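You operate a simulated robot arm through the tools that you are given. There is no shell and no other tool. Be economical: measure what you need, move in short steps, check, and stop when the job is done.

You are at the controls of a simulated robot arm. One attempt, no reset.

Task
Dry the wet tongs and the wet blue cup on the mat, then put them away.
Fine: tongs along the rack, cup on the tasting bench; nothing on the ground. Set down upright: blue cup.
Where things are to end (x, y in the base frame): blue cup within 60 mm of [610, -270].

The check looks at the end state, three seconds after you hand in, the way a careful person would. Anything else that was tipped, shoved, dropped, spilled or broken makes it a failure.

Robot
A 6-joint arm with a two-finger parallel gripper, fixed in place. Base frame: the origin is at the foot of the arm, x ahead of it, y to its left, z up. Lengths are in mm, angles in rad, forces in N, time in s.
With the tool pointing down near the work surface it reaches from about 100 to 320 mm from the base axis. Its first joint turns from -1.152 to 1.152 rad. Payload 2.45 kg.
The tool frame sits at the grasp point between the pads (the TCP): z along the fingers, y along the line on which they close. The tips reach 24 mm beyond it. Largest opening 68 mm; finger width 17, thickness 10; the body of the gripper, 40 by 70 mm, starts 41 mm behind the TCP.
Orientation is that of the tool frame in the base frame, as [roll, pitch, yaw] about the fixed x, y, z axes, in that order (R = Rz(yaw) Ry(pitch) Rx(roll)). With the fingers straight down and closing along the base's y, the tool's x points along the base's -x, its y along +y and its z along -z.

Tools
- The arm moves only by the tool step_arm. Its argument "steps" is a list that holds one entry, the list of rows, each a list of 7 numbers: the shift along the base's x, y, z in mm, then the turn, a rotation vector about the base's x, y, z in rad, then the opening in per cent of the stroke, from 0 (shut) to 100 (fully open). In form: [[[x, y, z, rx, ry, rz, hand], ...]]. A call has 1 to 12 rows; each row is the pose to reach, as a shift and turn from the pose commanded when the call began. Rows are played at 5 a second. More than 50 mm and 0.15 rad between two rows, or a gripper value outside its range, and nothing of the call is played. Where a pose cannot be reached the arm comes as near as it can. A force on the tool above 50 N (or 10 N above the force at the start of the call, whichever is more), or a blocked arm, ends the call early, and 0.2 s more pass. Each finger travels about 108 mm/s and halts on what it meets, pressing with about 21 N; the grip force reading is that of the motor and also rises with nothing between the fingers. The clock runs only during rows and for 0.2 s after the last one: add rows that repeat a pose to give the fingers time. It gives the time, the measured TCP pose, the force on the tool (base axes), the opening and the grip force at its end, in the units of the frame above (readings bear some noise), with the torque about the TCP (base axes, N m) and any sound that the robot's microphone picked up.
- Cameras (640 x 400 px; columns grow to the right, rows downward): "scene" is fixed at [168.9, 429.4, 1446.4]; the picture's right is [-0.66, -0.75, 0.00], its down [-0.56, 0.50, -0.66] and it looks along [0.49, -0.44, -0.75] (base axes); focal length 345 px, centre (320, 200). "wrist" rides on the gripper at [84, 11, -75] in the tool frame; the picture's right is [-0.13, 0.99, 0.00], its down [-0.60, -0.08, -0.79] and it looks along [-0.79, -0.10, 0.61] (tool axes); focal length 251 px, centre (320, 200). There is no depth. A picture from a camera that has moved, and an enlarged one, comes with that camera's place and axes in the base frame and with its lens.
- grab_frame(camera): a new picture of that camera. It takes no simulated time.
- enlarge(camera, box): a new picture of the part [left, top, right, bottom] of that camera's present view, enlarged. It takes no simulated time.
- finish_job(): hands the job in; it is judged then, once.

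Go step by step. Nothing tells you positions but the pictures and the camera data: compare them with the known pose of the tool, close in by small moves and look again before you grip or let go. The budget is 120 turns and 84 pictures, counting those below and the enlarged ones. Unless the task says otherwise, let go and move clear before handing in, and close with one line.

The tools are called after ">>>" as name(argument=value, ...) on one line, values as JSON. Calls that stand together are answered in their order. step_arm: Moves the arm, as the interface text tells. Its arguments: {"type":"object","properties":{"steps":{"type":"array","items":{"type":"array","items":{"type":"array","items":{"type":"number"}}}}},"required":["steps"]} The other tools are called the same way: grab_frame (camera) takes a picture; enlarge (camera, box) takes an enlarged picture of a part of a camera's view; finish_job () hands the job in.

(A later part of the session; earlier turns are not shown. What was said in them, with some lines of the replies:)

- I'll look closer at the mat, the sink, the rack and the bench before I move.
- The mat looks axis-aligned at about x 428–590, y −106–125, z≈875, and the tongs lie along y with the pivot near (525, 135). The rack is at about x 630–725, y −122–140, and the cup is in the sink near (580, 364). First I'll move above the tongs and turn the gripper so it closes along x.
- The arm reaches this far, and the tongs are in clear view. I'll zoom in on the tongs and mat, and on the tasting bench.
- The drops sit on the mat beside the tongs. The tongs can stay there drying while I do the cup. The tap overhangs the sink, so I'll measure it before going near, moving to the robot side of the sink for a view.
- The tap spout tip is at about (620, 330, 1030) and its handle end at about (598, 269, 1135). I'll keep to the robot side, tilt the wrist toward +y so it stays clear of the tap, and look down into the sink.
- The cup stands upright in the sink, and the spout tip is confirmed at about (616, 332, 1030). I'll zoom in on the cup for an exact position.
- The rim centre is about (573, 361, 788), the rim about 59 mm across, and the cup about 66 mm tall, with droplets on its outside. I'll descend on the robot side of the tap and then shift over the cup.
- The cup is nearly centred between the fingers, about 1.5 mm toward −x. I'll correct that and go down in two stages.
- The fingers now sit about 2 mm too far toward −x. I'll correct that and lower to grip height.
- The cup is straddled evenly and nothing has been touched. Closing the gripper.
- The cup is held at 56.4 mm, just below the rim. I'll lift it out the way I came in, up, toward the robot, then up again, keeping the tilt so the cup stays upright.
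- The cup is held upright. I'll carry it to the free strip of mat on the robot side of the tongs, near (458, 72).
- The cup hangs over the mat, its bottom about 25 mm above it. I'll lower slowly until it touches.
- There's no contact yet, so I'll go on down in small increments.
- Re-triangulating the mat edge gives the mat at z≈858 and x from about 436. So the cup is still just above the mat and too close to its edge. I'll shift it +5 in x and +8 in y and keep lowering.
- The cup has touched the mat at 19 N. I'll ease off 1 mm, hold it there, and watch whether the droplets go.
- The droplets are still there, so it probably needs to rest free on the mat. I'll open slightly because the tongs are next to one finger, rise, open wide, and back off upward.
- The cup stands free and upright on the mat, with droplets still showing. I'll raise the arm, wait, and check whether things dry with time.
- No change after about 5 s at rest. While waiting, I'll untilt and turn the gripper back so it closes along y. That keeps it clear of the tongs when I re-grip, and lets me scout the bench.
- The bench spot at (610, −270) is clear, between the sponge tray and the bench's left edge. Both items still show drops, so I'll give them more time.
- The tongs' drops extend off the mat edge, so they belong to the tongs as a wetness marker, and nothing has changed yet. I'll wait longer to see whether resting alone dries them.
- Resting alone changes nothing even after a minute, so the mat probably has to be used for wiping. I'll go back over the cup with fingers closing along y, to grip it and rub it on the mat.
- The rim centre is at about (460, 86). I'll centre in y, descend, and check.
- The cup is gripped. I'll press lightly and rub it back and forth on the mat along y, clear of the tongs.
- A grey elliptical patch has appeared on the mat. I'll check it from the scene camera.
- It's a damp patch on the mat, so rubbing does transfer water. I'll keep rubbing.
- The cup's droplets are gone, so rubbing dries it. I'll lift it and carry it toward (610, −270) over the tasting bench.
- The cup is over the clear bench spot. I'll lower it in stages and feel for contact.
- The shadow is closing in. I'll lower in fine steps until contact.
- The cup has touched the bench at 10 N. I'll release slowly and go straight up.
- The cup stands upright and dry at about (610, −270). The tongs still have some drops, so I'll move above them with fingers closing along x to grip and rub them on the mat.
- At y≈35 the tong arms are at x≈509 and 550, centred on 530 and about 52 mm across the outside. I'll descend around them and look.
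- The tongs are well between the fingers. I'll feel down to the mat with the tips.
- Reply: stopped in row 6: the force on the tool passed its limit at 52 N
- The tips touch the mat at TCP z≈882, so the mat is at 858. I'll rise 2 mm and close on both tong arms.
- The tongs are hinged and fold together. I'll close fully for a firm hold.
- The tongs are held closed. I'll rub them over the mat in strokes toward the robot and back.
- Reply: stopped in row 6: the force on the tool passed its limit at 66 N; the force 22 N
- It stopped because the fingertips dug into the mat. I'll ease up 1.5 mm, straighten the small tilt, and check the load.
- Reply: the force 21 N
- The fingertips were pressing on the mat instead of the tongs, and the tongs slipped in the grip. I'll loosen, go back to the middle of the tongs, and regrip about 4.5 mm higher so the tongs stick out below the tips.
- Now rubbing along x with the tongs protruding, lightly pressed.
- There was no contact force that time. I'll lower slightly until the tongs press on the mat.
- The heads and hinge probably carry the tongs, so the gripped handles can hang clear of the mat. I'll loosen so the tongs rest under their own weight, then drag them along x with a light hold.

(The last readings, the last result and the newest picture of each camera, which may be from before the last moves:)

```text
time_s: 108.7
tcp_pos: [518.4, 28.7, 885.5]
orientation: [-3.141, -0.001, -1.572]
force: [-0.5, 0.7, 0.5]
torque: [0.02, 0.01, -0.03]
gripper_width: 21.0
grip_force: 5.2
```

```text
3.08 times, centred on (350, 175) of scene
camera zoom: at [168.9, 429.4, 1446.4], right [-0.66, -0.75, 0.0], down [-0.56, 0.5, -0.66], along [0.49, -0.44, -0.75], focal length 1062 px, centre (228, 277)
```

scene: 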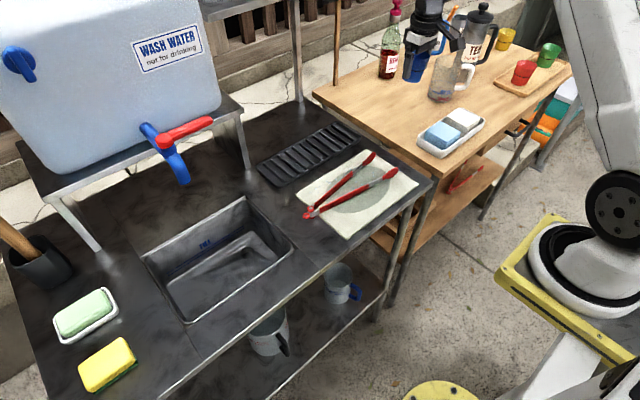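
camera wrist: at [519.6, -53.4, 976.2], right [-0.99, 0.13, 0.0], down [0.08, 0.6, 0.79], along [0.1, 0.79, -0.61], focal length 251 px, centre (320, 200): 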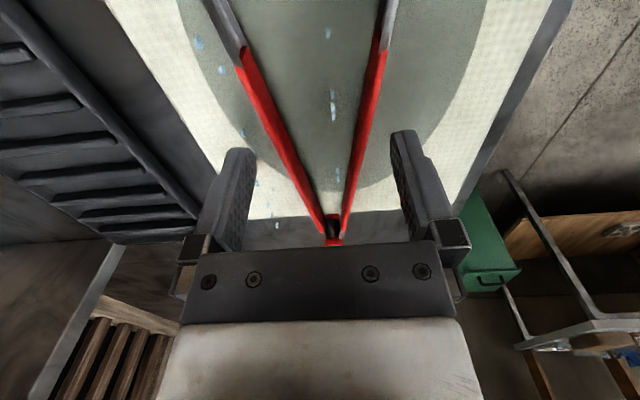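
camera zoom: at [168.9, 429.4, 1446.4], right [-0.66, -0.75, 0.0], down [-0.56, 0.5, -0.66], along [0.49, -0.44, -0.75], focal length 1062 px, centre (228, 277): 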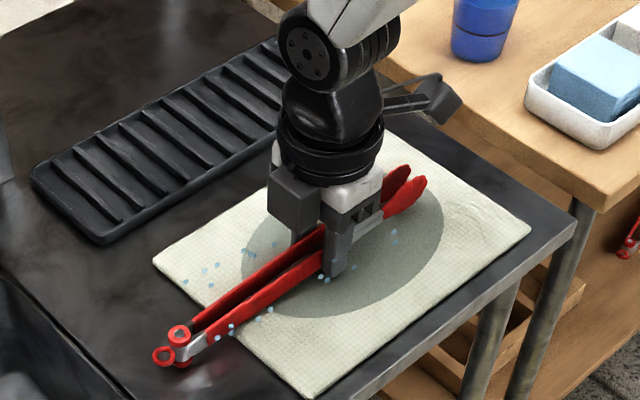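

Light dragging isn't enough: the cup dried under a press of about 15 N. I'll open fully so the tongs sit on the mat, raise a little, regrip firmly, and press down.

>>> step_arm(steps=[[[0, 0, 0, 0, 0, 0, 60], [0, 0, 0, 0, 0, 0, 100], [0, 0, 0, 0, 0, 0, 100], [0, 0, 4, 0, 0, 0, 100], [0, 0, 4, 0, 0, 0, 100], [0, 0, 4, 0, 0, 0, 70], [0, 0, 4, 0, 0, 0, 40], [0, 0, 4, 0, 0, 0, 15], [0, 0, 4, 0, 0, 0, 0], [0, 0, 4, 0, 0, 0, 0]]])

>>> step_arm(steps=[[[0, 0, -0.5, 0, 0, 0, 0], [0, 0, -1, 0, 0, 0, 0], [0, 0, -1, 0, 0, 0, 0]]])

>>> enlarge(camera="wrist", box=[190, 0, 450, 260])

```text
time_s: 110.9
tcp_pos: [520.3, 30.3, 889.5]
orientation: [-3.141, 0.0, -1.572]
force: [-0.2, -0.2, 1.1]
torque: [0.0, -0.01, 0.0]
gripper_width: 10.4
grip_force: 20.9
```

```text
time_s: 111.7
tcp_pos: [519.5, 29.2, 889.1]
orientation: [-3.141, 0.0, -1.573]
force: [-7.7, -3.9, 17.8]
torque: [0.01, 0.19, 0.01]
gripper_width: 10.1
grip_force: 21.1
```

```text
1.54 times, centred on (320, 130) of wrist
camera zoom: at [509.6, -54.7, 965.1], right [-0.99, 0.13, 0.0], down [0.08, 0.6, 0.79], along [0.1, 0.79, -0.61], focal length 387 px, centre (320, 308)
```

zoom: 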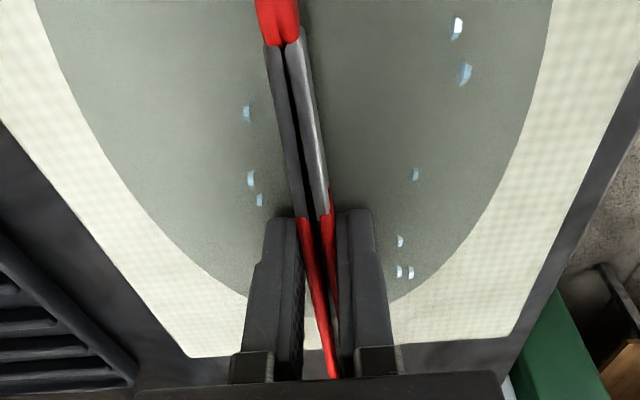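

The tongs now press on the mat at 18 N. I'll rub in x strokes.

>>> step_arm(steps=[[[-12, 0, 0, 0, 0, 0, 0], [-24, 0, 0, 0, 0, 0, 0], [-36, 0, 0, 0, 0, 0, 0], [-24, 0, 0, 0, 0, 0, 0], [-12, 0, 0, 0, 0, 0, 0], [0, 0, 0, 0, 0, 0, 0], [12, 0, 0, 0, 0, 0, 0], [24, 0, 0, 0, 0, 0, 0], [12, 0, 0, 0, 0, 0, 0], [0, 0, 0, 0, 0, 0, 0], [-12, 0, 0, 0, 0, 0, 0], [-24, 0, 0, 0, 0, 0, 0]]])

>>> step_arm(steps=[[[12, 0, 0, 0, 0, 0, 0], [24, 0, 0, 0, 0, 0, 0], [36, 0, 0, 0, 0, 0, 0], [48, 0, 0, 0, 0, 0, 0], [36, 0, 0, 0, 0, 0, 0], [24, 0, 0, 0, 0, 0, 0], [12, 0, 0, 0, 0, 0, 0], [0, 0, 0, 0, 0, 0, 0], [12, 0, 0, 0, 0, 0, 0], [24, 0, 0, 0, 0, 0, 0], [24, 0, 0, 0, 0, 0, 0]]])

>>> enlarge(camera="wrist", box=[190, 0, 450, 260])

```text
time_s: 114.3
tcp_pos: [496.3, 30.6, 887.9]
orientation: [-3.14, -0.001, -1.57]
force: [0.1, -1.6, -0.9]
torque: [-0.02, 0.02, 0.01]
gripper_width: 10.2
grip_force: 20.9
```

```text
time_s: 116.7
tcp_pos: [521.9, 28.6, 889.0]
orientation: [3.141, 0.001, -1.573]
force: [0.6, 0.2, -0.1]
torque: [-0.01, 0.01, -0.01]
gripper_width: 10.3
grip_force: 21.5
```

```text
1.54 times, centred on (320, 130) of wrist
camera zoom: at [510.2, -54.4, 964.8], right [-0.99, 0.13, 0.0], down [0.08, 0.6, 0.79], along [0.1, 0.79, -0.61], focal length 387 px, centre (320, 308)
```

zoom: 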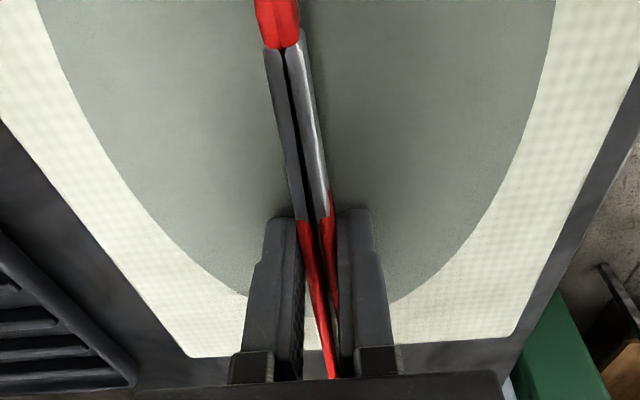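

All drops are gone and the tongs are dry. I'll lift them and carry them over to centre along the rack, at about (688, 0).

>>> step_arm(steps=[[[0, 0, 15, 0, 0, 0, 0], [0, 0, 40, 0, 0, 0, 0], [0, 0, 65, 0, 0, 0, 0], [35, -10, 70, 0, 0, 0, 0], [70, -20, 70, 0, 0, 0, 0], [105, -30, 70, 0, 0, 0, 0], [140, -40, 70, 0, 0, 0, 0], [167, -48, 70, 0, 0, 0, 0], [167, -48, 70, 0, 0, 0, 0]]])

>>> grab_frame(camera="scene")

>>> grab_frame(camera="wrist")

```text
time_s: 118.7
tcp_pos: [688.3, -17.7, 958.1]
orientation: [3.141, 0.001, -1.567]
force: [0.2, -0.5, -0.4]
torque: [0.01, -0.02, -0.03]
gripper_width: 10.3
grip_force: 21.4
```

```text
11 pictures are left
```

scene: 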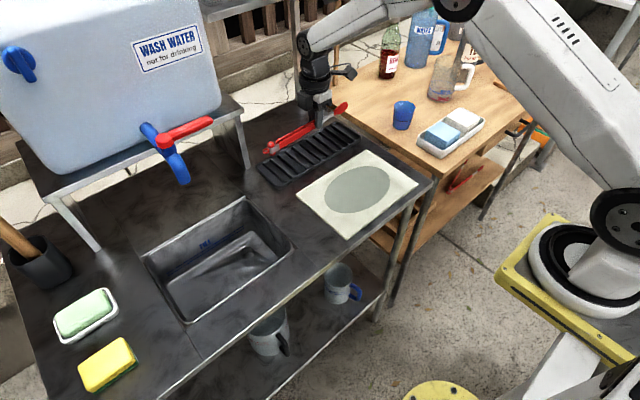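

```text
10 pictures are left
camera wrist: at [677.2, -101.5, 1034.0], right [-0.99, 0.13, 0.0], down [0.08, 0.6, 0.79], along [0.1, 0.79, -0.61], focal length 251 px, centre (320, 200)
```

wrist: 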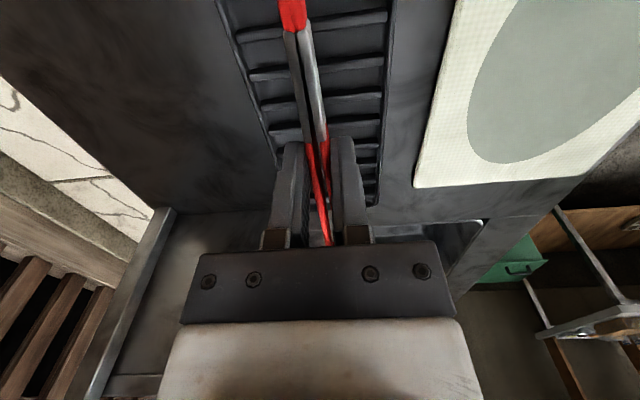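

The tongs are centred over the rack in x (644–734) and aligned with it. I'll lower them, then feel for contact.

>>> step_arm(steps=[[[0, 0, -15, 0, 0, 0, 0], [0, 0, -30, 0, 0, 0, 0], [0, 0, -42, 0, 0, 0, 0], [0, 0, -45, 0, 0, 0, 0], [0, 0, -48, 0, 0, 0, 0], [0, 0, -48, 0, 0, 0, 0]]])

>>> step_arm(steps=[[[0, 0, -1, 0, 0, 0, 0], [0, 0, -2, 0, 0, 0, 0], [0, 0, -3, 0, 0, 0, 0], [0, 0, -3, 0, 0, 0, 0]]])

>>> enlarge(camera="scene", box=[240, 70, 390, 190])

```text
time_s: 120.1
tcp_pos: [687.9, -17.7, 910.7]
orientation: [-3.141, 0.002, -1.572]
force: [0.2, -1.1, -1.3]
torque: [-0.02, 0.01, 0.01]
gripper_width: 10.4
grip_force: 20.7
```

```text
time_s: 121.1
tcp_pos: [688.2, -17.0, 906.9]
orientation: [3.141, -0.001, -1.57]
force: [0.5, -0.5, -1.9]
torque: [0.0, 0.02, 0.02]
gripper_width: 10.4
grip_force: 21.4
```

```text
3.33 times, centred on (315, 130) of scene
camera zoom: at [168.9, 429.4, 1446.4], right [-0.66, -0.75, 0.0], down [-0.56, 0.5, -0.66], along [0.49, -0.44, -0.75], focal length 1151 px, centre (337, 433)
```

zoom: 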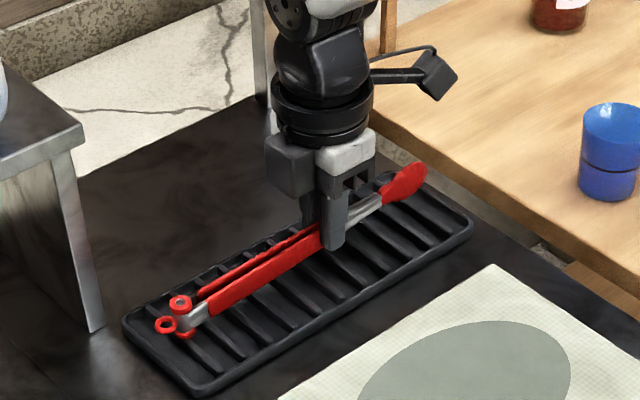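

>>> step_arm(steps=[[[0, 0, -1, 0, 0, 0, 0], [0, 0, -2, 0, 0, 0, 0], [0, 0, -3, 0, 0, 0, 0], [0, 0, -3, 0, 0, 0, 0]]])

>>> step_arm(steps=[[[0, 0, -1, 0, 0, 0, 0], [0, 0, -2, 0, 0, 0, 0], [0, 0, -3, 0, 0, 0, 0], [0, 0, -3, 0, 0, 0, 0]]])

```text
time_s: 122.1
tcp_pos: [686.5, -18.6, 903.0]
orientation: [3.141, 0.001, -1.57]
force: [0.5, 0.8, -1.3]
torque: [-0.03, -0.02, 0.01]
gripper_width: 10.2
grip_force: 21.2
```

```text
time_s: 123.1
tcp_pos: [688.7, -18.2, 902.0]
orientation: [-3.14, -0.001, -1.569]
force: [-0.1, 0.3, -0.9]
torque: [0.0, 0.01, 0.01]
gripper_width: 10.1
grip_force: 21.3
```

>>> step_arm(steps=[[[0, 0, -1, 0, 0, 0, 0], [0, 0, -2, 0, 0, 0, 0], [0, 0, -2.5, 0, 0, 0, 0], [0, 0, -2.5, 0, 0, 0, 0]]])

>>> enlarge(camera="scene", box=[240, 70, 390, 190])

```text
time_s: 124.1
tcp_pos: [687.2, -17.2, 900.0]
orientation: [3.141, 0.0, -1.57]
force: [0.3, -0.8, -1.7]
torque: [-0.01, 0.01, -0.01]
gripper_width: 10.1
grip_force: 21.0
```

```text
3.33 times, centred on (315, 130) of scene
camera zoom: at [168.9, 429.4, 1446.4], right [-0.66, -0.75, 0.0], down [-0.56, 0.5, -0.66], along [0.49, -0.44, -0.75], focal length 1151 px, centre (337, 433)
```

zoom: 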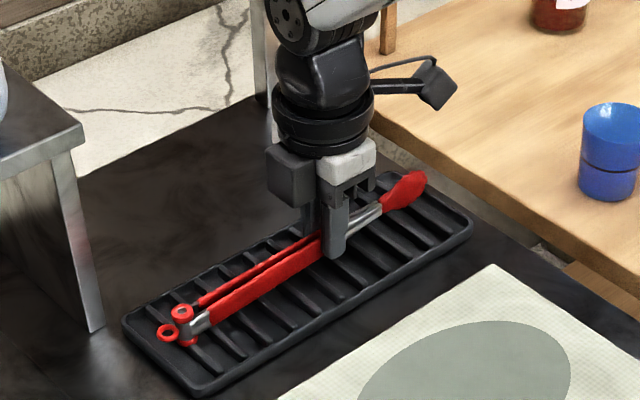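

>>> step_arm(steps=[[[0, 0, -1, 0, 0, 0, 0], [0, 0, -2, 0, 0, 0, 0], [0, 0, -2.5, 0, 0, 0, 0], [0, 0, -2.5, 0, 0, 0, 0]]])

>>> step_arm(steps=[[[0, 0, -1, 0, 0, 0, 0], [0, 0, -2, 0, 0, 0, 0], [0, 0, -2, 0, 0, 0, 0]]])

```text
time_s: 125.1
tcp_pos: [687.9, -18.0, 896.4]
orientation: [-3.142, 0.002, -1.572]
force: [0.3, -0.4, -1.3]
torque: [-0.01, -0.01, 0.01]
gripper_width: 10.2
grip_force: 21.0
```

```text
time_s: 125.9
tcp_pos: [687.0, -18.9, 894.9]
orientation: [-3.141, 0.001, -1.572]
force: [-1.2, 0.6, 2.1]
torque: [0.32, 0.03, 0.07]
gripper_width: 10.3
grip_force: 20.8
```

First contact. I'll lower 0.7 mm more, then open gradually so the tongs unfold gently and evenly.

>>> step_arm(steps=[[[0, 0, -0.7, 0, 0, 0, 12], [0, 0, -0.7, 0, 0, 0, 20], [0, 0, -0.7, 0, 0, 0, 28], [0, 0, -0.7, 0, 0, 0, 36], [0, 0, -0.7, 0, 0, 0, 44], [0, 0, -0.7, 0, 0, 0, 52], [0, 0, -0.7, 0, 0, 0, 60], [0, 0, -0.7, 0, 0, 0, 70], [0, 0, -0.7, 0, 0, 0, 80], [0, 0, -0.7, 0, 0, 0, 90], [0, 0, -0.7, 0, 0, 0, 100], [0, 0, -0.7, 0, 0, 0, 100]]])

>>> grab_frame(camera="wrist")

```text
time_s: 128.5
tcp_pos: [687.5, -18.7, 892.9]
orientation: [-3.14, 0.001, -1.57]
force: [0.0, 0.2, -0.4]
torque: [-0.01, -0.01, -0.01]
gripper_width: 68.0
grip_force: 0.1
```

```text
7 pictures are left
camera wrist: at [677.3, -102.8, 970.0], right [-0.99, 0.13, 0.0], down [0.08, 0.6, 0.79], along [0.1, 0.79, -0.61], focal length 251 px, centre (320, 200)
```

wrist: 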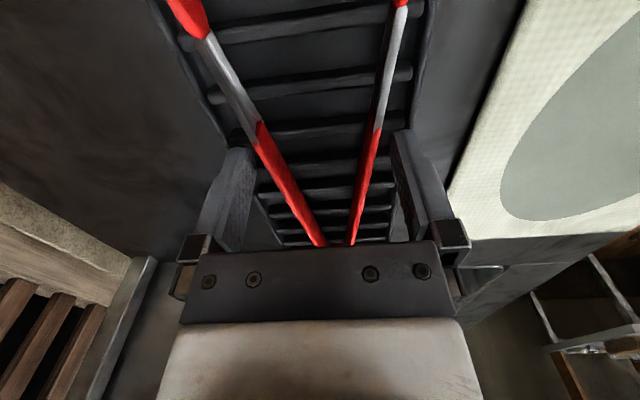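

The tongs are released and open on the rack, with the far head near the rack's edge. I'll rise clear and check.

>>> step_arm(steps=[[[0, 0, 15, 0, 0, 0, 100], [0, 0, 40, 0, 0, 0, 100], [0, 0, 80, 0, 0, 0, 100], [-20, -20, 120, 0, 0, 0, 100], [-60, -50, 150, 0, 0, 0, 100], [-100, -90, 170, 0, 0, 0, 100], [-140, -130, 180, 0, 0, 0, 100], [-140, -130, 180, 0, 0, 0, 100]]])

>>> enlarge(camera="scene", box=[240, 90, 390, 200])

```text
refused: row 5 steps farther than a row can; nothing moved
```

```text
3.64 times, centred on (315, 145) of scene
camera zoom: at [168.9, 429.4, 1446.4], right [-0.66, -0.75, 0.0], down [-0.56, 0.5, -0.66], along [0.49, -0.44, -0.75], focal length 1256 px, centre (338, 400)
```

zoom: 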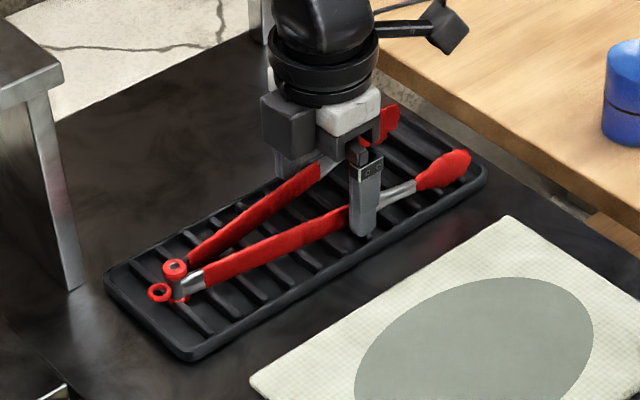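

>>> step_arm(steps=[[[0, 0, 15, 0, 0, 0, 100], [0, 0, 40, 0, 0, 0, 100], [0, 0, 80, 0, 0, 0, 100], [-10, -15, 120, 0, 0, 0, 100], [-35, -40, 145, 0, 0, 0, 100], [-65, -70, 160, 0, 0, 0, 100], [-95, -100, 170, 0, 0, 0, 100], [-125, -130, 175, 0, 0, 0, 100], [-125, -130, 175, 0, 0, 0, 100]]])

>>> enlarge(camera="scene", box=[240, 70, 420, 200])

```text
time_s: 130.5
tcp_pos: [562.2, -150.5, 1068.9]
orientation: [3.142, 0.0, -1.569]
force: [0.9, 0.5, -0.2]
torque: [-0.04, 0.0, 0.03]
gripper_width: 68.3
grip_force: 0.1
```

```text
3.08 times, centred on (330, 135) of scene
camera zoom: at [168.9, 429.4, 1446.4], right [-0.66, -0.75, 0.0], down [-0.56, 0.5, -0.66], along [0.49, -0.44, -0.75], focal length 1062 px, centre (289, 400)
```

zoom: 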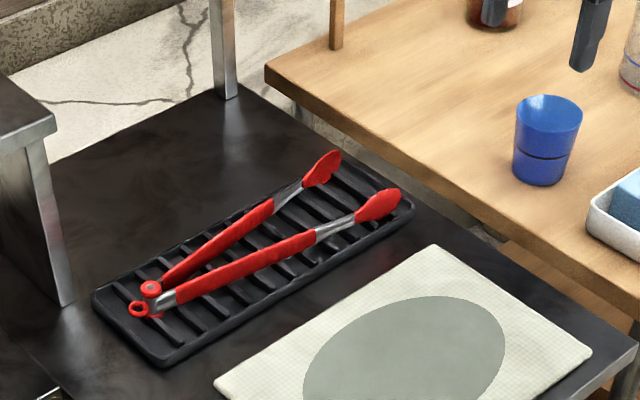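

The tongs lie along the rack, within both edges and aligned with it, and the cup stands upright on the bench. One last overall look.

>>> grab_frame(camera="scene")

```text
4 pictures are left
```

scene: 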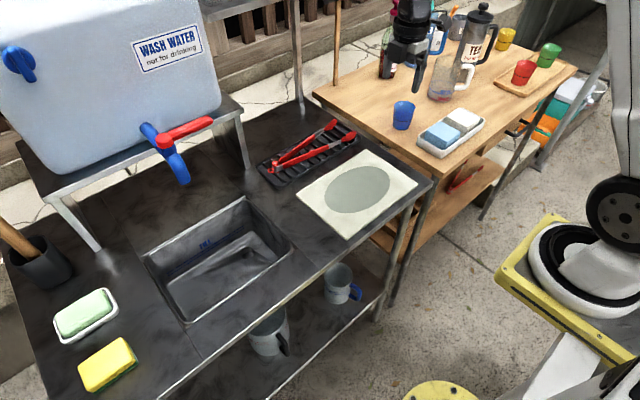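

Both items are dry and in place, nothing else has been disturbed, and the gripper is clear. I'm handing in.

>>> finish_job()

```text
The job is handed in.
```

I rubbed the tongs and the blue cup on the mat until no drops showed. The tongs now lie along the rack and the cup stands upright on the tasting bench at about (610, −270).
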